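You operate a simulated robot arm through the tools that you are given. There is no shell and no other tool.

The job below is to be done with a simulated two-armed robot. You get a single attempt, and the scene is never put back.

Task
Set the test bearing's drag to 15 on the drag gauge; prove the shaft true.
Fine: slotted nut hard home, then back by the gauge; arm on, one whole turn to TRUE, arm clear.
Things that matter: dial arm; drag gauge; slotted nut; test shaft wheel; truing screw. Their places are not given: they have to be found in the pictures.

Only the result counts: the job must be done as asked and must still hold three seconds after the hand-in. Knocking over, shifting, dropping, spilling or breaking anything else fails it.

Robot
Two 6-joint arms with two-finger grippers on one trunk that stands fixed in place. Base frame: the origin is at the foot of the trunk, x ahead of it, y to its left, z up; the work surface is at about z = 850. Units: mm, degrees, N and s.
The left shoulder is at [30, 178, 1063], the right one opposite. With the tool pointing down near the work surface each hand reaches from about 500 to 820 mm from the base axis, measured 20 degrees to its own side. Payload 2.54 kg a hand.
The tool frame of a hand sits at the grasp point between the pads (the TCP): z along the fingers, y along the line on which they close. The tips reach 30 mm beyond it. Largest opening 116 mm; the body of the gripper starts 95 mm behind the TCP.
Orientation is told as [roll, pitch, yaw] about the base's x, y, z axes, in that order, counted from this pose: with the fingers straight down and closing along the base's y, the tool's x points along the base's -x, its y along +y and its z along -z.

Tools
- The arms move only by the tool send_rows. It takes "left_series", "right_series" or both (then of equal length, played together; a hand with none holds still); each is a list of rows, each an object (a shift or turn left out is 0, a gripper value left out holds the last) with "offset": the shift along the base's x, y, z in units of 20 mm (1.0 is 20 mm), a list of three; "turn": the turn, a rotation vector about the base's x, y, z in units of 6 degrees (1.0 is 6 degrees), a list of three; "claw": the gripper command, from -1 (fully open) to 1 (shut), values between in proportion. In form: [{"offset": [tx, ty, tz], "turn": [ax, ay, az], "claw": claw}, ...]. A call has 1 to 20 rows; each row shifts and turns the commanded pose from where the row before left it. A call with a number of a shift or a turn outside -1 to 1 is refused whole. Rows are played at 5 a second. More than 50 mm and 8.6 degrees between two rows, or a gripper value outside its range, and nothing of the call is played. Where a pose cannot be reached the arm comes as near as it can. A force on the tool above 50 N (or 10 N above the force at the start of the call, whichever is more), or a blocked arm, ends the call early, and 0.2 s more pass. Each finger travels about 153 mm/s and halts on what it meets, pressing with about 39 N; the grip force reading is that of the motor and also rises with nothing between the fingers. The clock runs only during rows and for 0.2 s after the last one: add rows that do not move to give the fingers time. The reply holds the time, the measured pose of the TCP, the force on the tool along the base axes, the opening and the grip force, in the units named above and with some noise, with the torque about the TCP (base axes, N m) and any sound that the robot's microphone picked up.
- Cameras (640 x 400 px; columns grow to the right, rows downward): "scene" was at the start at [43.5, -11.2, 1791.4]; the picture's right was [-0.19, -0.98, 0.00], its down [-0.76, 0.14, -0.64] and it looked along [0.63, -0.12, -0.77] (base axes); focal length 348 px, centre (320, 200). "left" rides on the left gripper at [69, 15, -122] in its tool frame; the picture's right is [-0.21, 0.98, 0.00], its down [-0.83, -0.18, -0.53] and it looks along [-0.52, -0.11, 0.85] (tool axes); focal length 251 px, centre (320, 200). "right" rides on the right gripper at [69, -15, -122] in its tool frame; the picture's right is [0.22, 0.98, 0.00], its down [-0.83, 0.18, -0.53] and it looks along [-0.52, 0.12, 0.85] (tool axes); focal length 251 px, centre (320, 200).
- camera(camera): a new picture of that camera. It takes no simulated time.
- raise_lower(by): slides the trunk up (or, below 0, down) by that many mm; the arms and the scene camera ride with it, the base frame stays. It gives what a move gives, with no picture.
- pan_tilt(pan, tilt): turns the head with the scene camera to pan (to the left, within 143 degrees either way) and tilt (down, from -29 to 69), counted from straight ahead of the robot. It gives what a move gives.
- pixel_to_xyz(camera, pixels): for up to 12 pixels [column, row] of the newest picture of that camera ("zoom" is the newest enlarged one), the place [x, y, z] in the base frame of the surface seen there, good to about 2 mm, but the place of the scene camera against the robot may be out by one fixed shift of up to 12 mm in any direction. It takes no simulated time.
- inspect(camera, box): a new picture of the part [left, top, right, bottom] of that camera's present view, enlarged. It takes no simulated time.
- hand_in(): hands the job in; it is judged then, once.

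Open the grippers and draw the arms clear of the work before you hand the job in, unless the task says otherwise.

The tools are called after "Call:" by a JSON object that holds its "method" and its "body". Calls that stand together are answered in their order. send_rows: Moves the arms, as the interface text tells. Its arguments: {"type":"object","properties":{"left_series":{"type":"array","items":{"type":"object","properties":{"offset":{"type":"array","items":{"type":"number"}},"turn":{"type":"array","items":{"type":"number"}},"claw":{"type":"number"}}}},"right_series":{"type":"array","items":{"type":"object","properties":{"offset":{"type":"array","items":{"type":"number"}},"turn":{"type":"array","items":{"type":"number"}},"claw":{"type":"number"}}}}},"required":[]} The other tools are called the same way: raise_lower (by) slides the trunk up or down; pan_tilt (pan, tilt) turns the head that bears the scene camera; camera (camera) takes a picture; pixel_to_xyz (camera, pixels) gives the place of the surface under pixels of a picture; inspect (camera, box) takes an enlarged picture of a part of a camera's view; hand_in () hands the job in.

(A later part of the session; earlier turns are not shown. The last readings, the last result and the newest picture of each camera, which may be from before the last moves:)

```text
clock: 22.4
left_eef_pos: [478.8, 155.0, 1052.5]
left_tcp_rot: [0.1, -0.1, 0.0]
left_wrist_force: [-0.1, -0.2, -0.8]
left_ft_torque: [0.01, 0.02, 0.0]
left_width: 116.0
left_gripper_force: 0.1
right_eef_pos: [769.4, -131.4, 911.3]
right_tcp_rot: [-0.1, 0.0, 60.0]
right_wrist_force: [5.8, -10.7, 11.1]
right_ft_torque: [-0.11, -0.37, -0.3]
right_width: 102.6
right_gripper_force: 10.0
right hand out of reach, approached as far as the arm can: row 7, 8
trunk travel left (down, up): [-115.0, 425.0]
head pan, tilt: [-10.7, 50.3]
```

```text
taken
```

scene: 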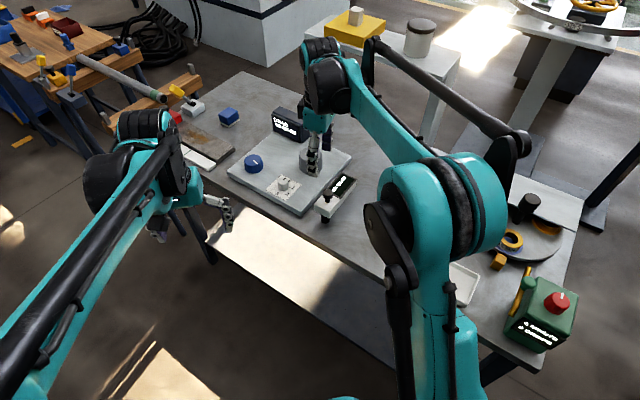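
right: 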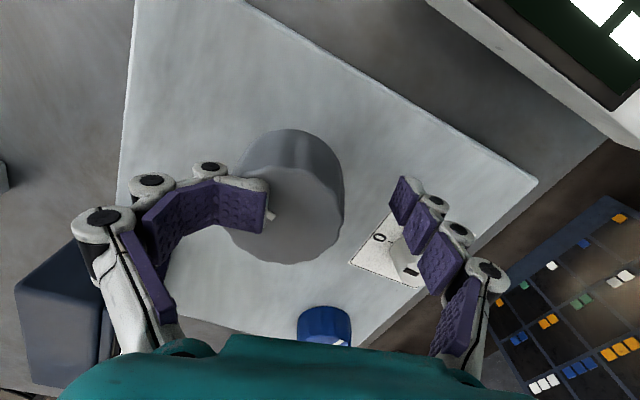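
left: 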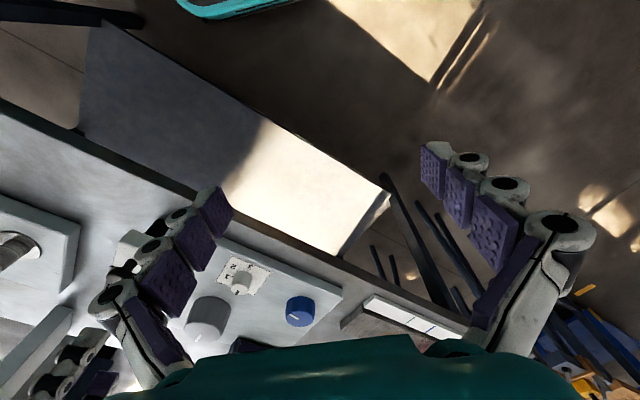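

The hand stopped at x≈769 on the way in (out of reach at that height) and one finger now rests on the knob's top, bent. I rise straight up at once.

Call:
{"method": "send_rows", "body": {"right_series": [{"offset": [0, 0, 0.5]}, {"offset": [0, 0, 0.8]}, {"offset": [0, 0, 0.8]}, {"offset": [0, 0, 0.8]}, {"offset": [0, 0, 0.6]}, {"offset": [0, 0, 0]}]}}

Call:
{"method": "camera", "body": {"camera": "right"}}

Call:
{"method": "inspect", "body": {"camera": "scene", "box": [210, 90, 380, 240]}}

```text
clock: 23.8
left_eef_pos: [479.3, 155.9, 1053.5]
left_tcp_rot: [0.0, 0.1, -0.1]
left_wrist_force: [-0.6, -0.4, 0.0]
left_ft_torque: [-0.01, 0.01, -0.05]
left_width: 115.9
left_gripper_force: 0.0
right_eef_pos: [770.4, -130.9, 980.7]
right_tcp_rot: [0.1, 0.0, 60.1]
right_wrist_force: [0.0, 0.1, 0.4]
right_ft_torque: [-0.01, -0.01, 0.03]
right_width: 84.2
right_gripper_force: 0.1
trunk travel left (down, up): [-115.0, 425.0]
head pan, tilt: [-10.7, 50.3]
```

```text
taken
```

right: 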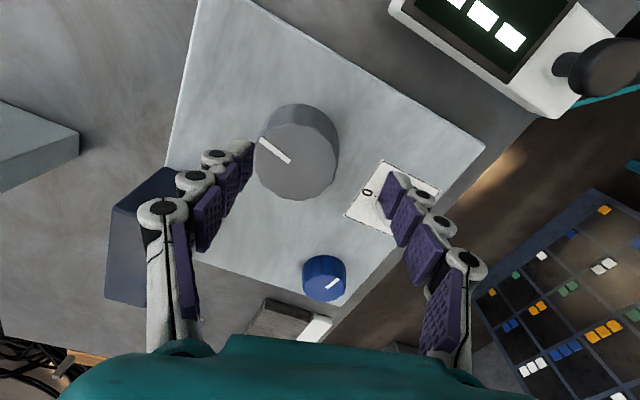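

```text
2.67 times, centred on (295, 165) of scene
```

zoom: 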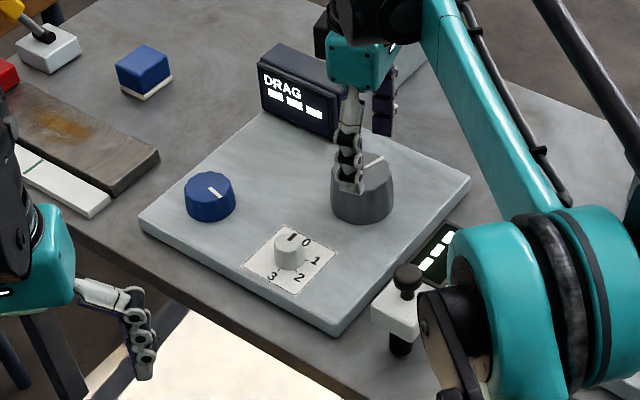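

Nothing was disturbed; the fingers sprang back. At z 981 I check the reach toward (792,-128).

Call:
{"method": "send_rows", "body": {"right_series": [{"offset": [0.55, 0.07, -0.3]}, {"offset": [0.5, 0.07, -0.1]}, {"offset": [0, 0, 0]}]}}

```text
clock: 24.6
left_eef_pos: [477.7, 156.9, 1053.0]
left_tcp_rot: [0.0, -0.1, -0.1]
left_wrist_force: [-0.5, -0.3, 0.5]
left_ft_torque: [0.0, -0.02, -0.01]
left_width: 116.1
left_gripper_force: 0.1
right_eef_pos: [791.0, -127.4, 972.9]
right_tcp_rot: [0.0, 0.1, 60.0]
right_wrist_force: [-0.7, 0.6, -0.7]
right_ft_torque: [0.02, -0.01, 0.01]
right_width: 83.9
right_gripper_force: 0.1
trunk travel left (down, up): [-115.0, 425.0]
head pan, tilt: [-10.7, 50.3]
```

Position (791,-127) is reached here. I go straight down to TCP z ≈ 914.

Call:
{"method": "send_rows", "body": {"right_series": [{"offset": [0.05, 0, -0.7]}, {"offset": [0, 0, -0.7]}, {"offset": [0, 0, -0.8]}, {"offset": [0, 0, -0.7]}, {"offset": [0, 0, 0]}]}}

Call:
{"method": "camera", "body": {"camera": "right"}}

```text
clock: 25.8
left_eef_pos: [478.7, 155.5, 1054.1]
left_tcp_rot: [0.0, 0.0, 0.1]
left_wrist_force: [0.2, 0.2, -0.2]
left_ft_torque: [0.03, 0.03, -0.01]
left_width: 115.8
left_gripper_force: 0.1
right_eef_pos: [792.1, -127.2, 914.5]
right_tcp_rot: [0.0, 0.0, 59.9]
right_wrist_force: [0.5, 0.5, -1.3]
right_ft_torque: [-0.01, -0.01, -0.02]
right_width: 84.1
right_gripper_force: 0.0
trunk travel left (down, up): [-115.0, 425.0]
head pan, tilt: [-10.7, 50.3]
```

```text
taken
```

right: 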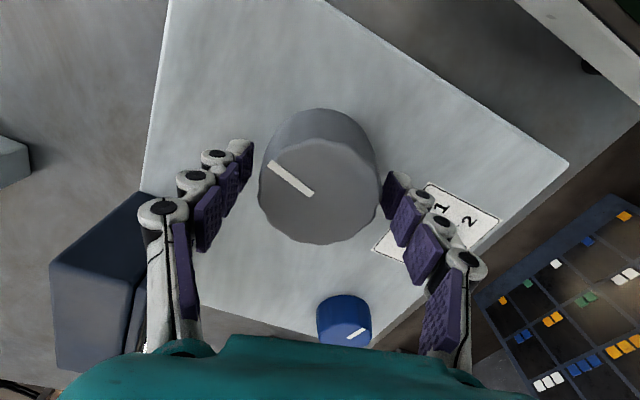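

The knob is now centred between the pads. I close on it and read the forces.

Call:
{"method": "send_rows", "body": {"right_series": [{"claw": -0.25}, {"claw": -0.15}, {"claw": -0.05}, {"claw": 0.1}, {"offset": [0, 0, 0]}]}}

```text
clock: 27.0
left_eef_pos: [477.0, 155.1, 1053.2]
left_tcp_rot: [0.0, 0.0, 0.0]
left_wrist_force: [-0.2, -0.3, -0.5]
left_ft_torque: [0.0, -0.02, -0.03]
left_width: 115.9
left_gripper_force: 0.0
right_eef_pos: [791.9, -127.3, 915.1]
right_tcp_rot: [0.1, 0.0, 60.1]
right_wrist_force: [0.6, -0.3, 2.1]
right_ft_torque: [0.03, 0.02, 0.01]
right_width: 68.9
right_gripper_force: 44.8
trunk travel left (down, up): [-115.0, 425.0]
head pan, tilt: [-10.7, 50.3]
```

Grip is well centred now (force near zero at (792,-127)). I turn clockwise 30° and watch the torque and the display.

Call:
{"method": "send_rows", "body": {"right_series": [{"turn": [0, 0, -1]}, {"turn": [0, 0, -1]}, {"turn": [0, 0, -1]}, {"turn": [0, 0, -1]}, {"turn": [0, 0, -1]}]}}

Call:
{"method": "camera", "body": {"camera": "right"}}

Call:
{"method": "inspect", "body": {"camera": "scene", "box": [250, 90, 350, 190]}}

```text
clock: 28.2
left_eef_pos: [476.7, 155.3, 1052.4]
left_tcp_rot: [-0.1, 0.0, 0.0]
left_wrist_force: [-0.4, 0.4, 0.1]
left_ft_torque: [-0.01, 0.0, 0.01]
left_width: 116.1
left_gripper_force: 0.1
right_eef_pos: [792.6, -127.6, 915.3]
right_tcp_rot: [0.0, -0.1, 30.0]
right_wrist_force: [-12.4, 3.4, -8.3]
right_ft_torque: [0.2, -0.34, -0.02]
right_width: 68.8
right_gripper_force: 45.2
trunk travel left (down, up): [-115.0, 425.0]
head pan, tilt: [-10.7, 50.3]
```

```text
taken
```

right: 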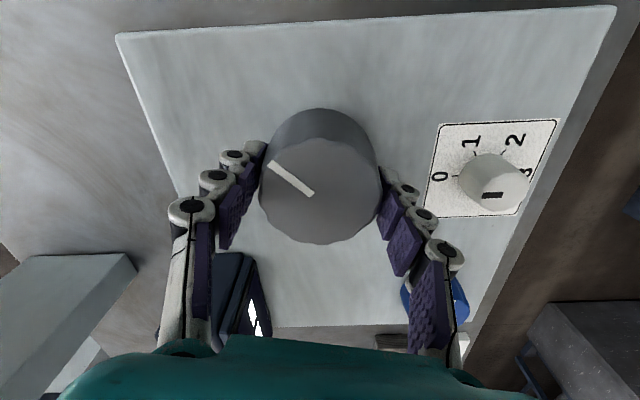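

```text
4.00 times, centred on (300, 140) of scene
```

zoom: 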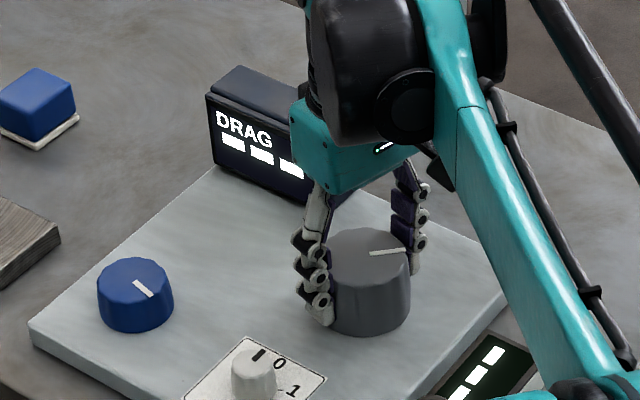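

The grey knob turned freely with the hand (torque ≈0) and DRAG still shows dashes, so it behaves like the wheel or a loose nut. I keep turning clockwise another 90° and watch for resistance.

Call:
{"method": "send_rows", "body": {"right_series": [{"turn": [0, 0, -1]}, {"turn": [0, 0, -1]}, {"turn": [0, 0, -1]}, {"turn": [0, 0, -1]}, {"turn": [0, 0, -1]}, {"turn": [0, 0, -1]}, {"turn": [0, 0, -1]}, {"turn": [0, 0, -1]}, {"turn": [0, 0, -1]}, {"turn": [0, 0, -1]}]}}

Call:
{"method": "camera", "body": {"camera": "right"}}

Call:
{"method": "inspect", "body": {"camera": "scene", "box": [250, 90, 370, 210]}}

```text
clock: 30.4
left_eef_pos: [477.2, 156.3, 1054.1]
left_tcp_rot: [0.0, 0.1, 0.0]
left_wrist_force: [0.0, 0.7, -0.6]
left_ft_torque: [-0.02, 0.01, 0.0]
left_width: 116.1
left_gripper_force: 0.1
right_eef_pos: [792.5, -126.8, 915.3]
right_tcp_rot: [-0.1, 0.0, -30.0]
right_wrist_force: [-19.8, 5.9, -12.2]
right_ft_torque: [0.37, 0.05, -0.01]
right_width: 68.7
right_gripper_force: 44.9
trunk travel left (down, up): [-115.0, 425.0]
head pan, tilt: [-10.7, 50.3]
```

```text
taken
```

right: 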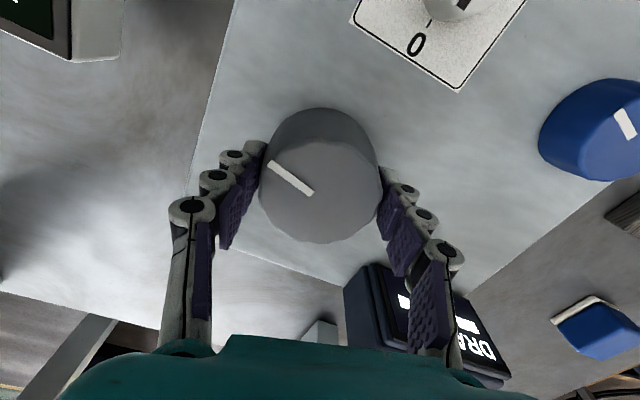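

```text
3.33 times, centred on (310, 150) of scene
```

zoom: 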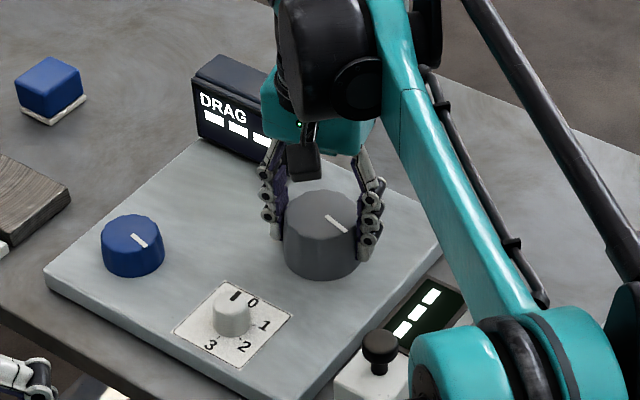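

Ninety degrees clockwise turned with no resistance at all, so the grey knob is most likely the test shaft wheel. I release it, rise, and draw the right hand back, so that the left hand can try the blue knob.

Call:
{"method": "send_rows", "body": {"right_series": [{"claw": -0.45}, {"offset": [0, 0, 0]}, {"offset": [0, 0, 0.8]}, {"offset": [0, 0, 0.8]}, {"offset": [0, 0, 0.8]}, {"offset": [-0.5, 0, 0.8]}, {"offset": [-0.9, -0.5, 0.8]}, {"offset": [-0.9, -0.5, 0.8]}, {"offset": [-0.9, -0.5, 0.8]}, {"offset": [-0.9, -0.5, 0.8]}, {"offset": [-0.9, -0.5, 0.8]}, {"offset": [-0.9, -0.5, 0.4]}, {"offset": [-0.9, -0.5, 0]}, {"offset": [-0.9, -0.5, 0]}, {"offset": [-0.9, -0.5, 0]}, {"offset": [0, 0, 0]}]}}

Call:
{"method": "camera", "body": {"camera": "scene"}}

```text
clock: 33.8
left_eef_pos: [478.1, 156.1, 1053.2]
left_tcp_rot: [0.0, 0.0, 0.0]
left_wrist_force: [0.0, 0.0, 0.0]
left_ft_torque: [-0.03, 0.0, -0.01]
left_width: 116.0
left_gripper_force: 0.1
right_eef_pos: [621.3, -217.0, 1065.6]
right_tcp_rot: [0.0, 0.1, -30.0]
right_wrist_force: [-0.9, 0.6, -0.3]
right_ft_torque: [0.01, 0.07, -0.02]
right_width: 83.9
right_gripper_force: 0.0
trunk travel left (down, up): [-115.0, 425.0]
head pan, tilt: [-10.7, 50.3]
```

```text
taken
```

scene: 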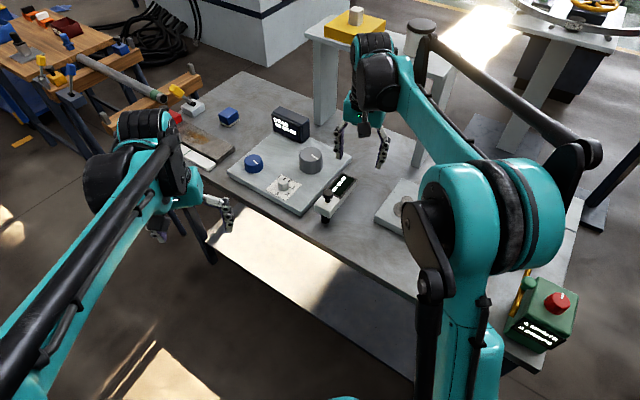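

The right hand is clear. Now the left hand goes to a spot above the blue knob, tilted 10° outward for reach and yawed +30° for a clockwise stroke, staying at z ≈ 960.

Call:
{"method": "send_rows", "body": {"left_series": [{"offset": [0.95, -0.32, 0], "turn": [0, -0.83, 0], "claw": -0.3}, {"offset": [0.95, -0.32, 0], "turn": [0, -0.83, 0]}, {"offset": [0.95, -0.32, 0], "turn": [0, 0, 1]}, {"offset": [0.95, -0.32, -0.3], "turn": [0, 0, 1]}, {"offset": [0.95, -0.32, -0.3], "turn": [0, 0, 1]}, {"offset": [0.95, -0.32, -0.3], "turn": [0, 0, 1]}, {"offset": [0.95, -0.32, -0.3], "turn": [0, 0, 1]}, {"offset": [0.95, -0.32, -0.4]}, {"offset": [0.95, -0.32, -0.4]}, {"offset": [0.95, -0.32, -0.4]}, {"offset": [0.95, -0.32, -0.4]}, {"offset": [0.95, -0.32, -0.4]}, {"offset": [0.95, -0.32, -0.4]}, {"offset": [0.95, -0.32, -0.4]}, {"offset": [0.95, -0.32, -0.4]}, {"offset": [0.95, -0.32, -0.4]}, {"offset": [0, 0, 0]}]}}

Call:
{"method": "camera", "body": {"camera": "left"}}

Call:
{"method": "camera", "body": {"camera": "scene"}}

```text
clock: 37.4
left_eef_pos: [780.4, 52.9, 957.5]
left_tcp_rot: [0.0, -10.0, 30.0]
left_wrist_force: [0.1, -0.6, 0.5]
left_ft_torque: [0.0, 0.03, 0.02]
left_width: 75.4
left_gripper_force: 0.1
right_eef_pos: [620.4, -217.7, 1065.2]
right_tcp_rot: [0.0, 0.0, -30.0]
right_wrist_force: [0.0, -0.3, 0.0]
right_ft_torque: [0.03, -0.02, -0.01]
right_width: 84.0
right_gripper_force: 0.1
trunk travel left (down, up): [-115.0, 425.0]
head pan, tilt: [-10.7, 50.3]
```

```text
taken
```

left: 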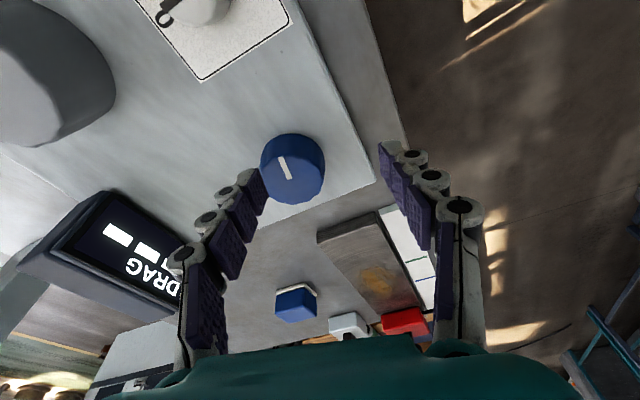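

```text
taken
```

scene: 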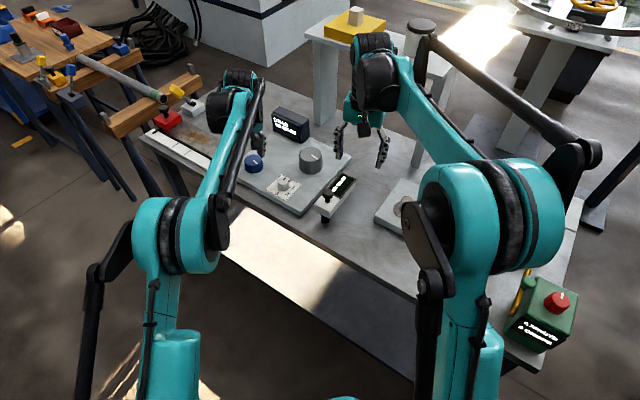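

The left hand reached (780,53,957). I zoom on the blue knob at (293,168) to fix its centre from this near view.

Call:
{"method": "inspect", "body": {"camera": "left", "box": [240, 120, 350, 220]}}

Call:
{"method": "pixel_to_xyz", "body": {"camera": "left", "pixels": [[294, 175], [270, 178], [320, 172], [298, 200], [288, 148], [287, 165], [309, 195]]}}

```text
4.00 times, centred on (295, 170) of left
```

zoom: 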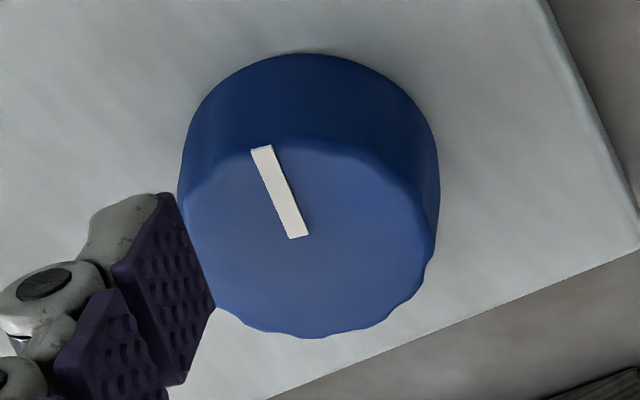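

```text
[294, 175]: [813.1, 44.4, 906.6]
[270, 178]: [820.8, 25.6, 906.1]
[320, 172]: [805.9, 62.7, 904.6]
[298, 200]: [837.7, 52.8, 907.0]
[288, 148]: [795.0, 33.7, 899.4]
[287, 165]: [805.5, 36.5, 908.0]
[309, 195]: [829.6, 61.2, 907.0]
```

The blue knob's top centre comes out at (818.5,44.5), about 50 mm across. I move the left hand over it and check the reach before going down.

Call:
{"method": "send_rows", "body": {"left_series": [{"offset": [0.95, -0.22, 0]}, {"offset": [0.95, -0.22, 0]}, {"offset": [0, 0, 0]}]}}

Call:
{"method": "camera", "body": {"camera": "left"}}

```text
clock: 38.2
left_eef_pos: [817.5, 45.2, 956.4]
left_tcp_rot: [0.0, -10.0, 30.0]
left_wrist_force: [-0.1, 0.6, 0.8]
left_ft_torque: [0.0, -0.01, -0.02]
left_width: 75.3
left_gripper_force: 0.2
right_eef_pos: [620.0, -216.6, 1065.8]
right_tcp_rot: [0.0, 0.1, -30.0]
right_wrist_force: [-0.3, 0.3, 0.6]
right_ft_torque: [0.0, -0.01, 0.01]
right_width: 83.9
right_gripper_force: 0.0
trunk travel left (down, up): [-115.0, 425.0]
head pan, tilt: [-10.7, 50.3]
```

```text
taken
```

left: 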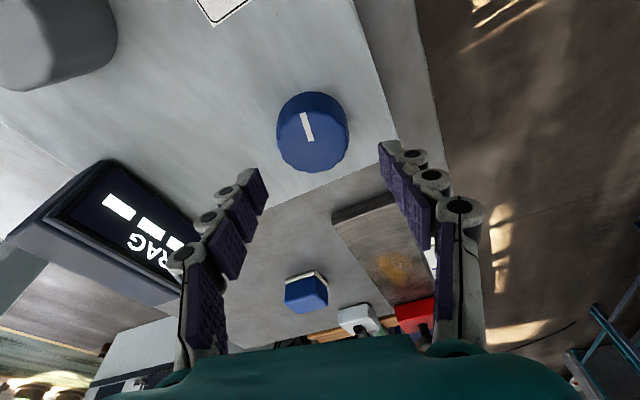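

Reached with no limit warning. I go down 43 mm to TCP z ≈ 914.

Call:
{"method": "send_rows", "body": {"left_series": [{"offset": [0, 0, -0.7]}, {"offset": [0, 0, -0.7]}, {"offset": [0.03, 0, -0.7]}, {"offset": [0, 0, 0]}]}}

Call:
{"method": "camera", "body": {"camera": "left"}}

```text
clock: 39.2
left_eef_pos: [820.2, 43.0, 915.3]
left_tcp_rot: [0.1, -10.0, 29.9]
left_wrist_force: [-0.4, 0.7, 0.9]
left_ft_torque: [-0.01, -0.05, 0.02]
left_width: 75.2
left_gripper_force: 0.0
right_eef_pos: [619.9, -216.9, 1066.4]
right_tcp_rot: [0.0, 0.0, -30.0]
right_wrist_force: [0.8, -0.3, -0.9]
right_ft_torque: [0.01, 0.0, -0.03]
right_width: 84.2
right_gripper_force: 0.1
trunk travel left (down, up): [-115.0, 425.0]
head pan, tilt: [-10.7, 50.3]
```

```text
taken
```

left: 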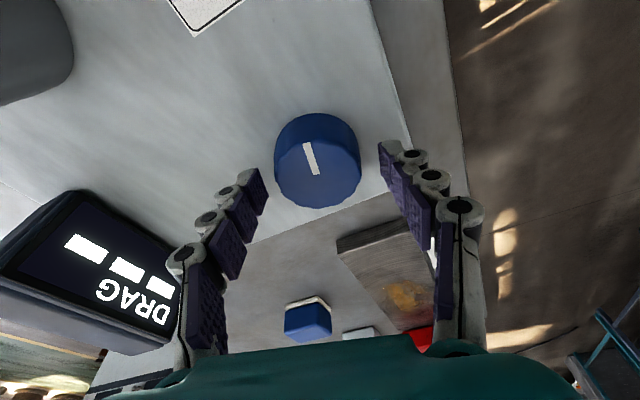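

The fingers straddle the blue knob. I close gently and read the side force.

Call:
{"method": "send_rows", "body": {"left_series": [{"claw": -0.1}, {"claw": 0.05}, {"claw": 0.15}, {"claw": 0.25}, {"offset": [0, 0, 0]}]}}

Call:
{"method": "camera", "body": {"camera": "left"}}

```text
clock: 40.4
left_eef_pos: [820.9, 42.8, 915.7]
left_tcp_rot: [0.0, -10.0, 30.0]
left_wrist_force: [4.9, -3.1, 4.1]
left_ft_torque: [-0.16, -0.16, 0.01]
left_width: 53.1
left_gripper_force: 45.1
right_eef_pos: [621.3, -217.9, 1065.4]
right_tcp_rot: [0.0, 0.0, -30.0]
right_wrist_force: [0.2, -0.7, 0.3]
right_ft_torque: [0.03, 0.02, -0.02]
right_width: 84.0
right_gripper_force: 0.0
trunk travel left (down, up): [-115.0, 425.0]
head pan, tilt: [-10.7, 50.3]
```

```text
taken
```

left: 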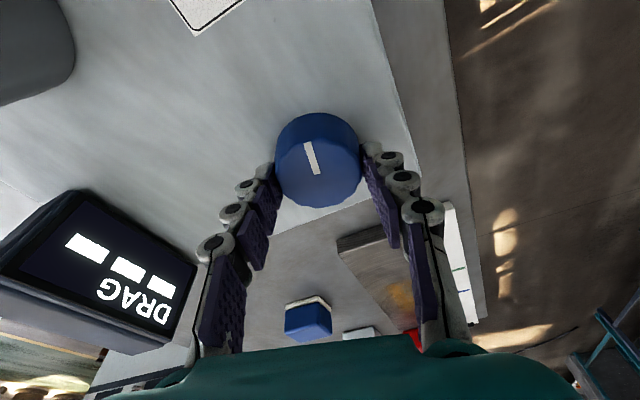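

Gripped at 53 mm with little side force, and the left picture shows the DRAG display too. I turn clockwise 30°.

Call:
{"method": "send_rows", "body": {"left_series": [{"turn": [0, 0, -1]}, {"turn": [0, 0, -1]}, {"turn": [0, 0, -1]}, {"turn": [0, 0, -1]}, {"turn": [0, 0, -1]}]}}

Call:
{"method": "camera", "body": {"camera": "left"}}

Call:
{"method": "inspect", "body": {"camera": "scene", "box": [220, 80, 360, 220]}}

```text
clock: 41.6
left_eef_pos: [819.6, 42.7, 914.8]
left_tcp_rot: [0.0, -9.9, -0.1]
left_wrist_force: [-2.9, -5.7, -2.9]
left_ft_torque: [-0.24, 0.25, 0.0]
left_width: 52.9
left_gripper_force: 44.7
right_eef_pos: [619.8, -217.2, 1066.0]
right_tcp_rot: [-0.1, 0.0, -30.0]
right_wrist_force: [0.2, 0.3, -0.6]
right_ft_torque: [0.01, 0.01, -0.05]
right_width: 84.0
right_gripper_force: 0.1
trunk travel left (down, up): [-115.0, 425.0]
head pan, tilt: [-10.7, 50.3]
```

```text
taken
```

left: 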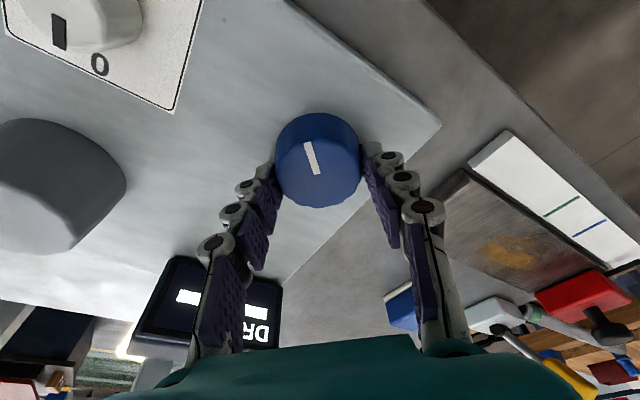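

```text
2.86 times, centred on (290, 150) of scene
```

zoom: 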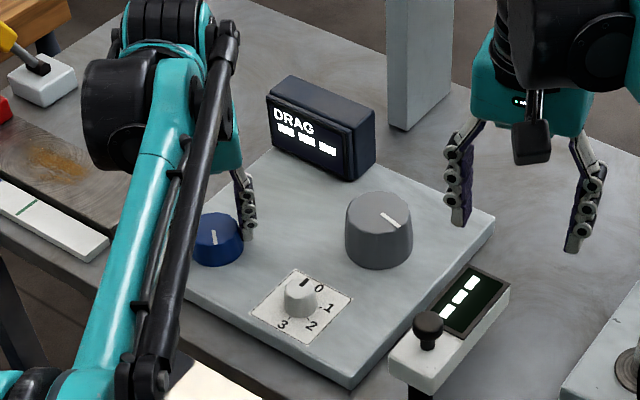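

The blue knob also turned freely 30° clockwise, with no display change. I continue clockwise another 48° and watch the torque.

Call:
{"method": "send_rows", "body": {"left_series": [{"turn": [0, 0, -1]}, {"turn": [0, 0, -1]}, {"turn": [0, 0, -1]}, {"turn": [0, 0, -1]}, {"turn": [0, 0, -1]}, {"turn": [0, 0, -1]}, {"turn": [0, 0, -1]}, {"turn": [0, 0, -1]}]}}

Call:
{"method": "camera", "body": {"camera": "left"}}

Call:
{"method": "inspect", "body": {"camera": "scene", "box": [220, 80, 360, 220]}}

```text
clock: 43.4
left_eef_pos: [819.2, 43.4, 914.8]
left_tcp_rot: [0.0, -9.9, -48.2]
left_wrist_force: [-13.8, -9.0, -8.7]
left_ft_torque: [-0.09, 0.31, -0.01]
left_width: 53.2
left_gripper_force: 44.8
right_eef_pos: [620.2, -217.9, 1066.4]
right_tcp_rot: [0.1, 0.0, -29.9]
right_wrist_force: [0.3, 0.1, -0.3]
right_ft_torque: [0.02, 0.02, -0.02]
right_width: 84.0
right_gripper_force: 0.1
trunk travel left (down, up): [-115.0, 425.0]
head pan, tilt: [-10.7, 50.3]
```

```text
taken
```

left: 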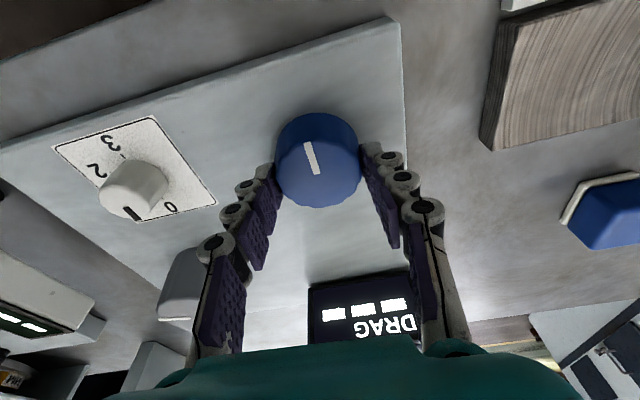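

```text
2.86 times, centred on (290, 150) of scene
```

zoom: 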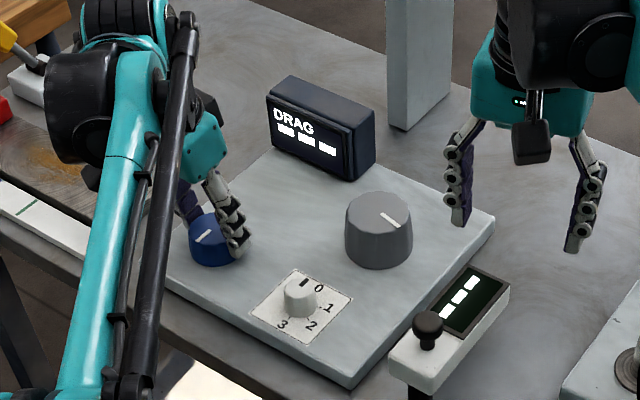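

Blue has turned 78° clockwise with nothing changing. I release, turn the open hand back 90° around the knob, regrip, and stroke clockwise again to find whether this knob has a hard stop.

Call:
{"method": "send_rows", "body": {"left_series": [{"claw": -0.3}, {"claw": -0.3}, {"turn": [0, 0, 1]}, {"turn": [0, 0, 1]}, {"turn": [0, 0, 1]}, {"turn": [0, 0, 1]}, {"turn": [0, 0, 1]}, {"turn": [0, 0, 1]}, {"turn": [0, 0, 1]}, {"turn": [0, 0, 1]}, {"turn": [0, 0, 1]}, {"turn": [0, 0, 1]}, {"turn": [0, 0, 1]}, {"turn": [0, 0, 1]}, {"turn": [0, 0, 1]}, {"turn": [0, 0, 1]}, {"turn": [0, 0, 1]}, {"claw": 0}, {"claw": 0.25}, {"claw": 0.25}]}}

Call:
{"method": "send_rows", "body": {"left_series": [{"turn": [0, 0, -1]}, {"turn": [0, 0, -1]}, {"turn": [0, 0, -1]}, {"turn": [0, 0, -1]}, {"turn": [0, 0, -1]}, {"turn": [0, 0, -1]}, {"turn": [0, 0, -1]}, {"turn": [0, 0, -1]}, {"turn": [0, 0, -1]}, {"turn": [0, 0, -1]}, {"turn": [0, 0, -1]}, {"turn": [0, 0, -1]}, {"turn": [0, 0, -1]}, {"turn": [0, 0, -1]}, {"turn": [0, 0, -1]}]}}

Call:
{"method": "camera", "body": {"camera": "left"}}

Call:
{"method": "inspect", "body": {"camera": "scene", "box": [220, 80, 360, 220]}}

```text
clock: 47.6
left_eef_pos: [819.4, 42.1, 915.2]
left_tcp_rot: [-0.1, -10.0, 42.0]
left_wrist_force: [15.0, -15.0, 13.1]
left_ft_torque: [-0.62, -0.57, -0.05]
left_width: 52.2
left_gripper_force: 45.1
right_eef_pos: [620.2, -220.6, 1064.2]
right_tcp_rot: [0.2, 0.1, -30.0]
right_wrist_force: [-0.4, 0.7, 0.0]
right_ft_torque: [-0.04, 0.0, 0.04]
right_width: 84.2
right_gripper_force: 0.0
trunk travel left (down, up): [-115.0, 425.0]
head pan, tilt: [-10.7, 50.3]
```

```text
clock: 50.8
left_eef_pos: [819.9, 44.9, 916.0]
left_tcp_rot: [-0.1, -9.8, -48.1]
left_wrist_force: [-28.8, -12.0, -19.6]
left_ft_torque: [0.38, 0.64, -0.04]
left_width: 52.0
left_gripper_force: 44.9
right_eef_pos: [620.5, -219.4, 1066.6]
right_tcp_rot: [0.0, 0.1, -30.0]
right_wrist_force: [-0.2, -0.4, 0.0]
right_ft_torque: [0.0, 0.02, 0.02]
right_width: 83.8
right_gripper_force: 0.1
trunk travel left (down, up): [-115.0, 425.0]
head pan, tilt: [-10.7, 50.3]
```

```text
taken
```

left: 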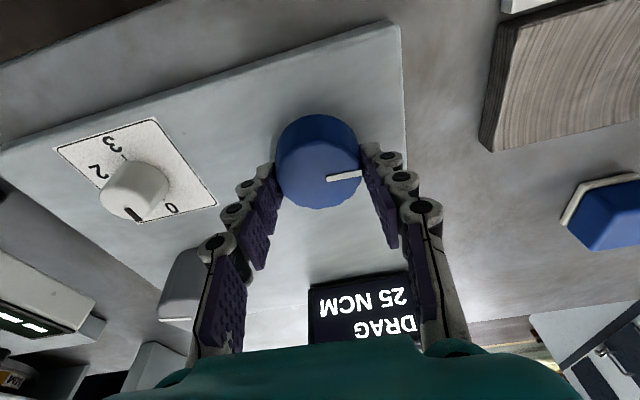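

```text
2.86 times, centred on (290, 150) of scene
```

zoom: 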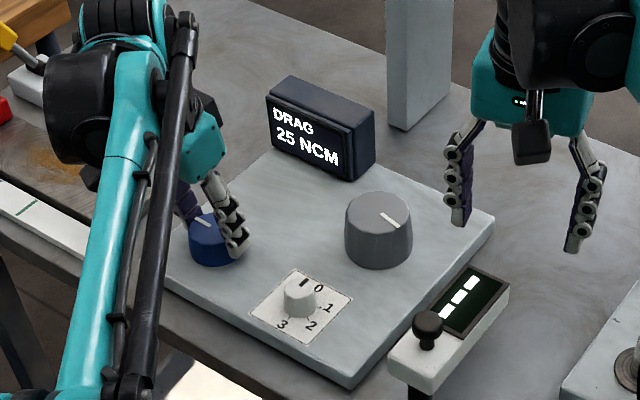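

The DRAG gauge now reads 25 NCM after about 168° clockwise, so the blue knob acts on the drag: it looks like the slotted nut. I release, check the reading holds, return the open hand, shift 1.5 mm in −y for centring, and regrip.

Call:
{"method": "send_rows", "body": {"left_series": [{"claw": -0.3}, {"claw": -0.3, "offset": [0, -0.08, 0]}, {"turn": [0, 0, 1]}, {"turn": [0, 0, 1]}, {"turn": [0, 0, 1]}, {"turn": [0, 0, 1]}, {"turn": [0, 0, 1]}, {"turn": [0, 0, 1]}, {"turn": [0, 0, 1]}, {"turn": [0, 0, 1]}, {"turn": [0, 0, 1]}, {"turn": [0, 0, 1]}, {"turn": [0, 0, 1]}, {"turn": [0, 0, 1]}, {"turn": [0, 0, 1]}, {"turn": [0, 0, 1]}, {"turn": [0, 0, 1]}, {"claw": 0}, {"claw": 0.25}, {"claw": 0.25}]}}

Call:
{"method": "camera", "body": {"camera": "left"}}

Call:
{"method": "inspect", "body": {"camera": "scene", "box": [220, 80, 360, 220]}}

```text
clock: 55.0
left_eef_pos: [819.1, 40.8, 916.5]
left_tcp_rot: [-0.1, -10.0, 42.0]
left_wrist_force: [14.4, -8.1, 13.8]
left_ft_torque: [-0.39, -0.43, -0.02]
left_width: 53.3
left_gripper_force: 45.3
right_eef_pos: [621.7, -219.2, 1065.2]
right_tcp_rot: [0.0, 0.0, -30.0]
right_wrist_force: [0.5, 0.8, 0.3]
right_ft_torque: [0.0, -0.01, -0.01]
right_width: 84.2
right_gripper_force: 0.0
trunk travel left (down, up): [-115.0, 425.0]
head pan, tilt: [-10.7, 50.3]
```

```text
taken
```

left: 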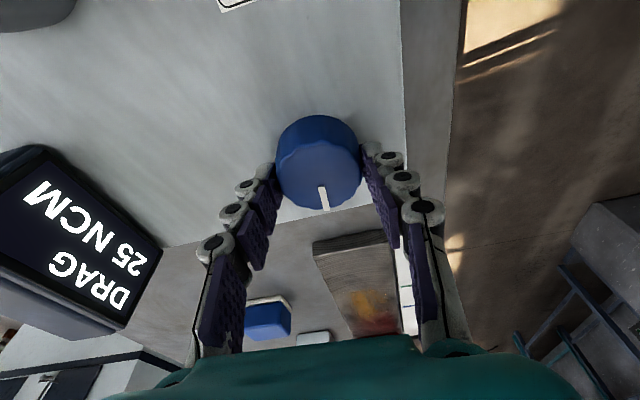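

```text
2.86 times, centred on (290, 150) of scene
```

zoom: 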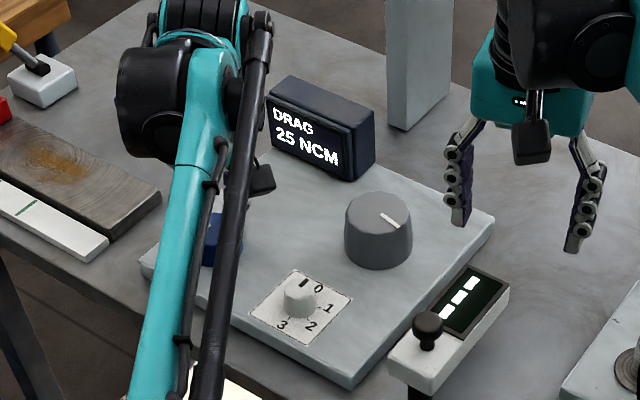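

The reading holds at 25 NCM after regripping. I turn clockwise 24° more to see whether it climbs.

Call:
{"method": "send_rows", "body": {"left_series": [{"turn": [0, 0, -1]}, {"turn": [0, 0, -1]}, {"turn": [0, 0, -1]}, {"turn": [0, 0, -1]}, {"turn": [0, 0, 0]}]}}

Call:
{"method": "inspect", "body": {"camera": "scene", "box": [220, 80, 360, 220]}}

Call:
{"method": "camera", "body": {"camera": "left"}}

```text
clock: 56.2
left_eef_pos: [818.2, 42.6, 915.4]
left_tcp_rot: [0.0, -9.9, 18.1]
left_wrist_force: [-20.0, -4.9, -7.7]
left_ft_torque: [0.13, 0.81, 0.01]
left_width: 52.8
left_gripper_force: 45.2
right_eef_pos: [619.8, -218.7, 1066.2]
right_tcp_rot: [-0.1, -0.1, -30.0]
right_wrist_force: [0.1, 0.1, -1.3]
right_ft_torque: [0.0, -0.04, 0.0]
right_width: 84.1
right_gripper_force: 0.0
trunk travel left (down, up): [-115.0, 425.0]
head pan, tilt: [-10.7, 50.3]
```

```text
2.86 times, centred on (290, 150) of scene
```

zoom: 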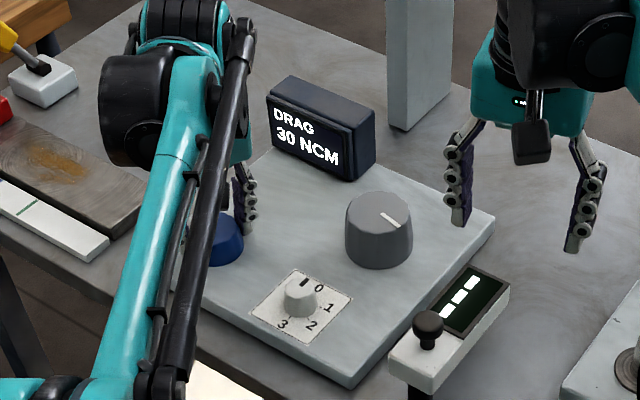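

```text
taken
```

left: 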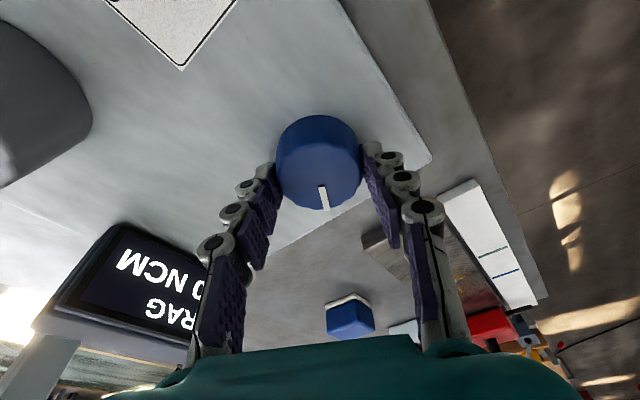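

It climbed to 30 NCM, so the blue knob is the slotted nut and clockwise tightens. I keep turning clockwise toward its hard home.

Call:
{"method": "send_rows", "body": {"left_series": [{"turn": [0, 0, -1]}, {"turn": [0, 0, -1]}, {"turn": [0, 0, -1]}, {"turn": [0, 0, -1]}, {"turn": [0, 0, -1]}, {"turn": [0, 0, -1]}, {"turn": [0, 0, -1]}, {"turn": [0, 0, -1]}, {"turn": [0, 0, -1]}, {"turn": [0, 0, 0]}]}}

Call:
{"method": "inspect", "body": {"camera": "scene", "box": [220, 80, 360, 220]}}

Call:
{"method": "camera", "body": {"camera": "left"}}

```text
clock: 58.4
left_eef_pos: [820.1, 42.8, 916.3]
left_tcp_rot: [0.0, -10.0, -36.0]
left_wrist_force: [-1.7, -1.9, 3.3]
left_ft_torque: [-0.2, 0.03, 1.08]
left_width: 53.0
left_gripper_force: 45.5
right_eef_pos: [619.2, -216.8, 1065.5]
right_tcp_rot: [0.0, 0.0, -29.9]
right_wrist_force: [0.6, 1.0, 0.1]
right_ft_torque: [0.02, 0.0, 0.01]
right_width: 84.2
right_gripper_force: 0.1
trunk travel left (down, up): [-115.0, 425.0]
head pan, tilt: [-10.7, 50.3]
```

```text
2.86 times, centred on (290, 150) of scene
```

zoom: 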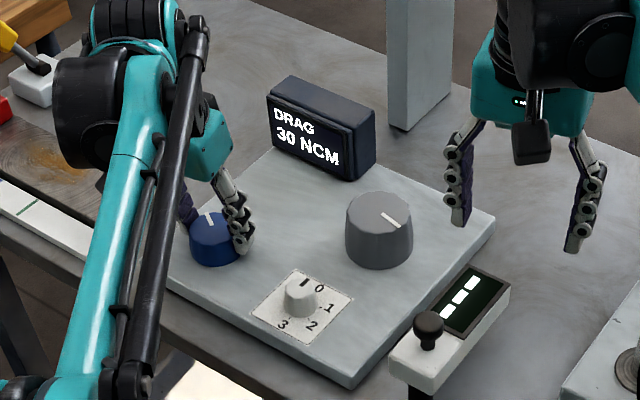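

```text
taken
```

left: 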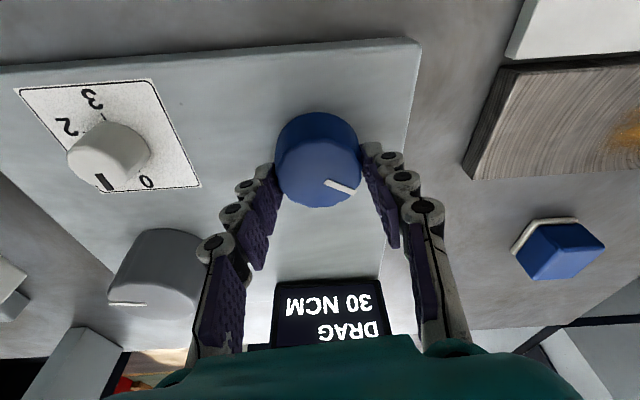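

At the end the torque rose to 1.08 N m and the knob's mark slipped round in the grip, with the gauge steady at 30: the nut is against its hard stop. I now back off counter-clockwise 18° and read the gauge.

Call:
{"method": "send_rows", "body": {"left_series": [{"turn": [0, 0, 1]}, {"turn": [0, 0, 1]}, {"turn": [0, 0, 1]}, {"turn": [0, 0, 0]}]}}

Call:
{"method": "inspect", "body": {"camera": "scene", "box": [220, 80, 360, 220]}}

Call:
{"method": "camera", "body": {"camera": "left"}}

```text
clock: 59.4
left_eef_pos: [820.9, 41.6, 915.2]
left_tcp_rot: [0.0, -9.9, -18.0]
left_wrist_force: [2.9, 2.5, 3.8]
left_ft_torque: [0.24, 0.03, 0.0]
left_width: 53.2
left_gripper_force: 44.8
right_eef_pos: [621.5, -218.2, 1064.4]
right_tcp_rot: [0.0, 0.0, -29.9]
right_wrist_force: [0.5, -0.1, 0.1]
right_ft_torque: [0.01, 0.02, -0.01]
right_width: 84.1
right_gripper_force: 0.0
trunk travel left (down, up): [-115.0, 425.0]
head pan, tilt: [-10.7, 50.3]
```

```text
2.86 times, centred on (290, 150) of scene
```

zoom: 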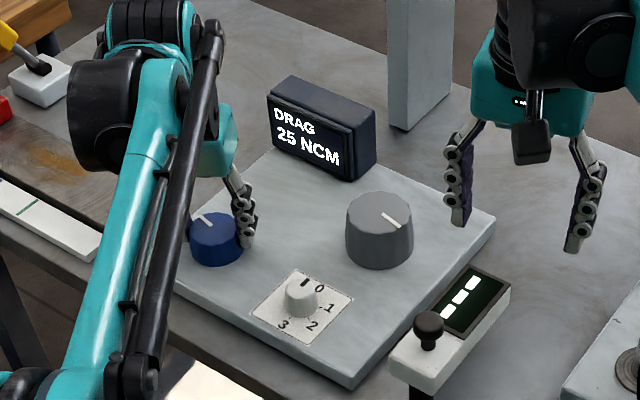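

```text
taken
```

left: 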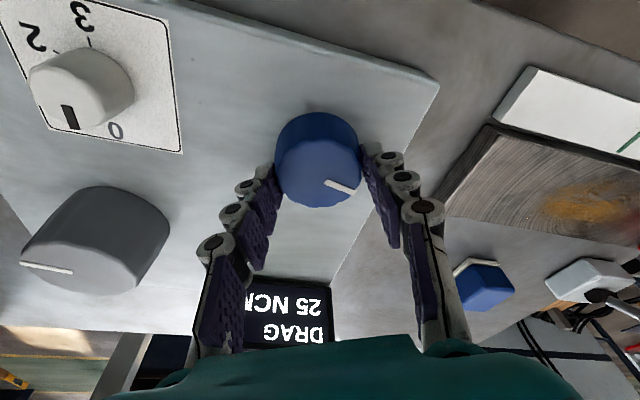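

Eighteen degrees back gives 25 NCM, so the gauge steps in fives. I back off 6° at a time and read between.

Call:
{"method": "send_rows", "body": {"left_series": [{"turn": [0, 0, 0.5]}, {"turn": [0, 0, 0.5]}, {"turn": [0, 0, 0]}]}}

Call:
{"method": "inspect", "body": {"camera": "scene", "box": [220, 80, 360, 220]}}

```text
clock: 60.2
left_eef_pos: [820.2, 44.0, 915.8]
left_tcp_rot: [0.0, -9.9, -11.9]
left_wrist_force: [-4.6, 1.8, -2.1]
left_ft_torque: [0.07, 0.1, 0.01]
left_width: 53.1
left_gripper_force: 44.8
right_eef_pos: [620.6, -216.5, 1065.3]
right_tcp_rot: [0.0, -0.1, -30.1]
right_wrist_force: [-0.4, -0.3, 0.3]
right_ft_torque: [0.02, 0.0, -0.02]
right_width: 84.2
right_gripper_force: 0.1
trunk travel left (down, up): [-115.0, 425.0]
head pan, tilt: [-10.7, 50.3]
```

```text
2.86 times, centred on (290, 150) of scene
```

zoom: 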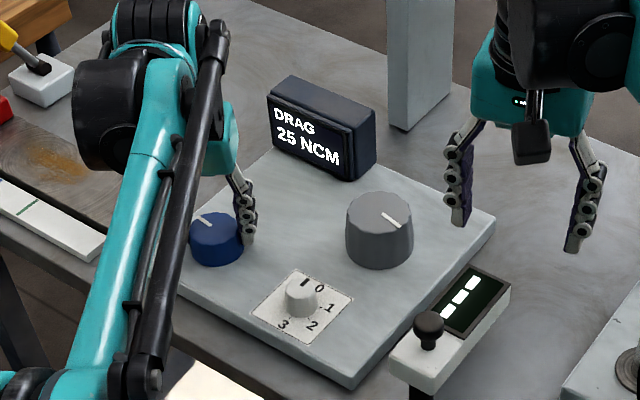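

The gauge still reads 25 at yaw −12. I back off another 6°.

Call:
{"method": "send_rows", "body": {"left_series": [{"turn": [0, 0, 0.5]}, {"turn": [0, 0, 0.5]}, {"turn": [0, 0, 0]}]}}

Call:
{"method": "inspect", "body": {"camera": "scene", "box": [220, 80, 360, 220]}}

```text
clock: 61.0
left_eef_pos: [821.6, 42.6, 916.5]
left_tcp_rot: [0.0, -9.9, -5.9]
left_wrist_force: [-7.0, 0.8, -4.8]
left_ft_torque: [0.03, 0.31, 0.02]
left_width: 53.1
left_gripper_force: 45.3
right_eef_pos: [620.4, -217.4, 1066.1]
right_tcp_rot: [0.0, 0.0, -30.0]
right_wrist_force: [0.7, 0.3, -0.1]
right_ft_torque: [-0.02, 0.01, -0.02]
right_width: 84.0
right_gripper_force: 0.2
trunk travel left (down, up): [-115.0, 425.0]
head pan, tilt: [-10.7, 50.3]
```

```text
2.86 times, centred on (290, 150) of scene
```

zoom: 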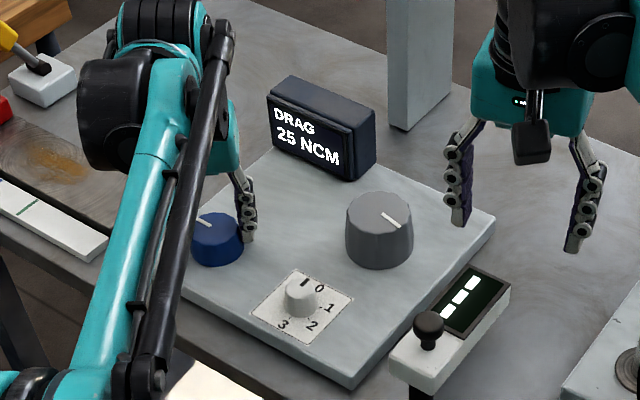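

Still 25 at yaw −6. Another 6° back.

Call:
{"method": "send_rows", "body": {"left_series": [{"turn": [0, 0, 0.5]}, {"turn": [0, 0, 0.5]}, {"turn": [0, 0, 0]}]}}

Call:
{"method": "inspect", "body": {"camera": "scene", "box": [220, 80, 360, 220]}}

```text
clock: 61.8
left_eef_pos: [821.3, 43.1, 915.6]
left_tcp_rot: [0.0, -9.9, 0.1]
left_wrist_force: [-9.8, -1.3, -4.8]
left_ft_torque: [-0.24, 0.66, 0.02]
left_width: 53.2
left_gripper_force: 45.4
right_eef_pos: [620.6, -217.6, 1066.1]
right_tcp_rot: [0.0, 0.0, -30.0]
right_wrist_force: [-0.1, -0.5, 0.1]
right_ft_torque: [0.02, 0.0, 0.0]
right_width: 84.3
right_gripper_force: 0.1
trunk travel left (down, up): [-115.0, 425.0]
head pan, tilt: [-10.7, 50.3]
```

```text
2.86 times, centred on (290, 150) of scene
```

zoom: 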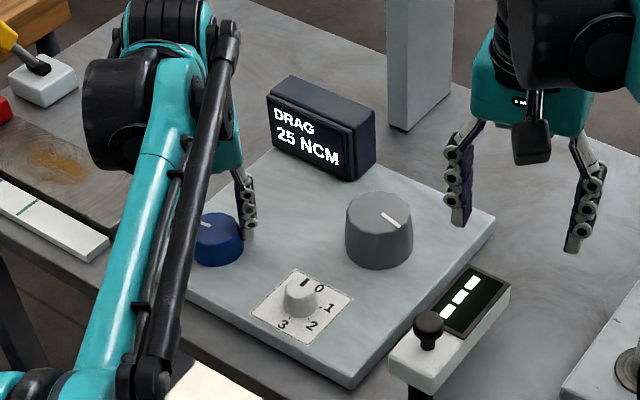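

Still 25 after 36° back, so steps are wide (perhaps 30°). Another 6°.

Call:
{"method": "send_rows", "body": {"left_series": [{"turn": [0, 0, 0.5]}, {"turn": [0, 0, 0.5]}, {"turn": [0, 0, 0]}]}}

Call:
{"method": "inspect", "body": {"camera": "scene", "box": [220, 80, 360, 220]}}

Call:
{"method": "camera", "body": {"camera": "left"}}

```text
clock: 62.6
left_eef_pos: [819.7, 42.2, 915.9]
left_tcp_rot: [0.1, -10.0, 6.1]
left_wrist_force: [-8.5, 0.2, -1.6]
left_ft_torque: [-0.11, 0.55, -0.02]
left_width: 53.1
left_gripper_force: 44.5
right_eef_pos: [619.6, -217.0, 1066.1]
right_tcp_rot: [0.0, 0.1, -29.9]
right_wrist_force: [-0.2, -0.4, 0.6]
right_ft_torque: [0.02, 0.01, 0.01]
right_width: 84.2
right_gripper_force: 0.1
trunk travel left (down, up): [-115.0, 425.0]
head pan, tilt: [-10.7, 50.3]
```

```text
2.86 times, centred on (290, 150) of scene
```

zoom: 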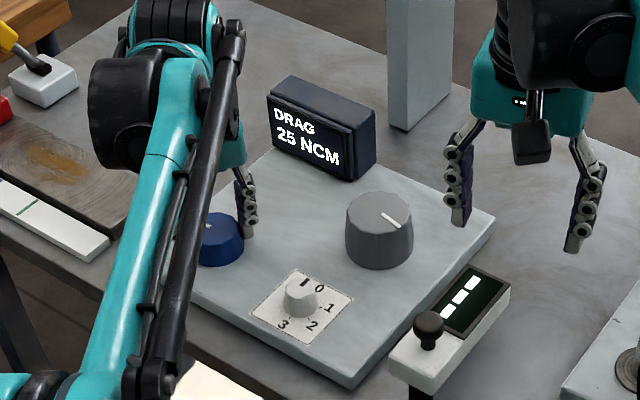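

```text
taken
```

left: 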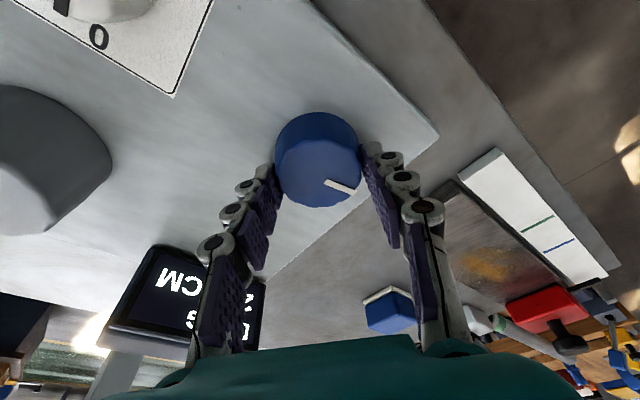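

Still 25 at yaw +6 (42° back), with the knob following the hand. Another 6°.

Call:
{"method": "send_rows", "body": {"left_series": [{"turn": [0, 0, 0.5]}, {"turn": [0, 0, 0.5]}, {"turn": [0, 0, 0]}]}}

Call:
{"method": "inspect", "body": {"camera": "scene", "box": [220, 80, 360, 220]}}

```text
clock: 63.4
left_eef_pos: [820.8, 42.9, 915.9]
left_tcp_rot: [0.0, -9.9, 12.0]
left_wrist_force: [-4.1, -0.1, 2.5]
left_ft_torque: [0.11, 0.0, 0.02]
left_width: 52.8
left_gripper_force: 45.0
right_eef_pos: [619.8, -217.8, 1064.9]
right_tcp_rot: [-0.1, 0.0, -30.0]
right_wrist_force: [-0.3, 0.5, 0.3]
right_ft_torque: [0.01, 0.0, 0.0]
right_width: 84.0
right_gripper_force: 0.1
trunk travel left (down, up): [-115.0, 425.0]
head pan, tilt: [-10.7, 50.3]
```

```text
2.86 times, centred on (290, 150) of scene
```

zoom: 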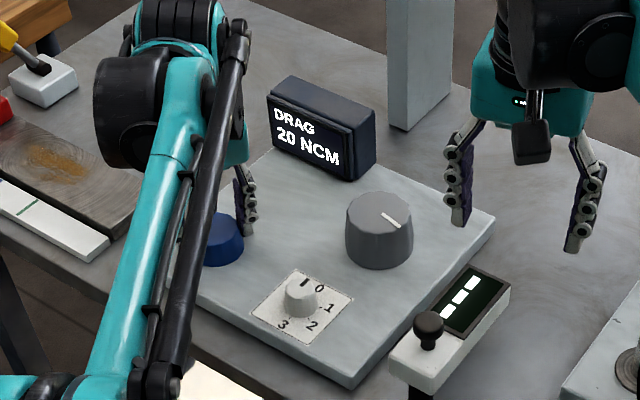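

Transition to 20 NCM came between 42° and 48° back, so the slots look 30° apart and 15 should lie around 90° back. I release, turn the open hand back to yaw −36, and regrip for the next stroke.

Call:
{"method": "send_rows", "body": {"left_series": [{"claw": -0.3}, {"claw": -0.3}, {"turn": [0, 0, -1]}, {"turn": [0, 0, -1]}, {"turn": [0, 0, -1]}, {"turn": [0, 0, -1]}, {"turn": [0, 0, -1]}, {"turn": [0, 0, -1]}, {"turn": [0, 0, -1]}, {"turn": [0, 0, -1]}, {"claw": 0}, {"claw": 0.25}, {"claw": 0.25}]}}

Call:
{"method": "camera", "body": {"camera": "left"}}

Call:
{"method": "inspect", "body": {"camera": "scene", "box": [220, 80, 360, 220]}}

```text
clock: 66.2
left_eef_pos: [821.0, 43.0, 915.7]
left_tcp_rot: [-0.1, -10.0, -36.1]
left_wrist_force: [-3.1, -1.4, 1.1]
left_ft_torque: [-0.24, 0.4, 0.02]
left_width: 52.7
left_gripper_force: 44.6
right_eef_pos: [619.7, -217.0, 1064.5]
right_tcp_rot: [0.0, -0.1, -30.0]
right_wrist_force: [-0.2, 0.1, -0.2]
right_ft_torque: [0.01, -0.03, 0.01]
right_width: 84.0
right_gripper_force: 0.1
trunk travel left (down, up): [-115.0, 425.0]
head pan, tilt: [-10.7, 50.3]
```

```text
taken
```

left: 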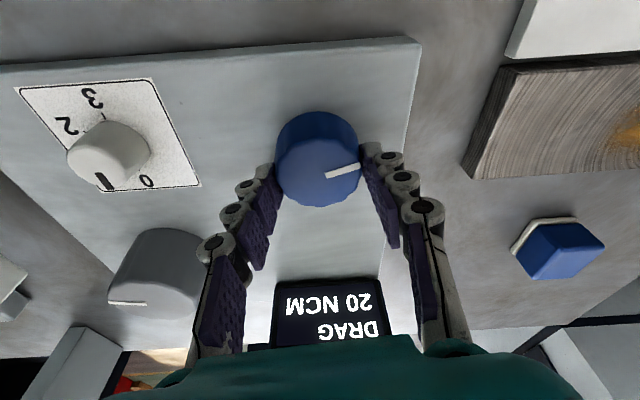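

```text
2.86 times, centred on (290, 150) of scene
```

zoom: 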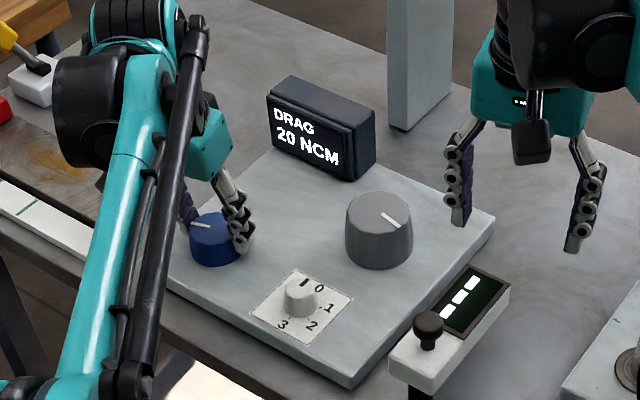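

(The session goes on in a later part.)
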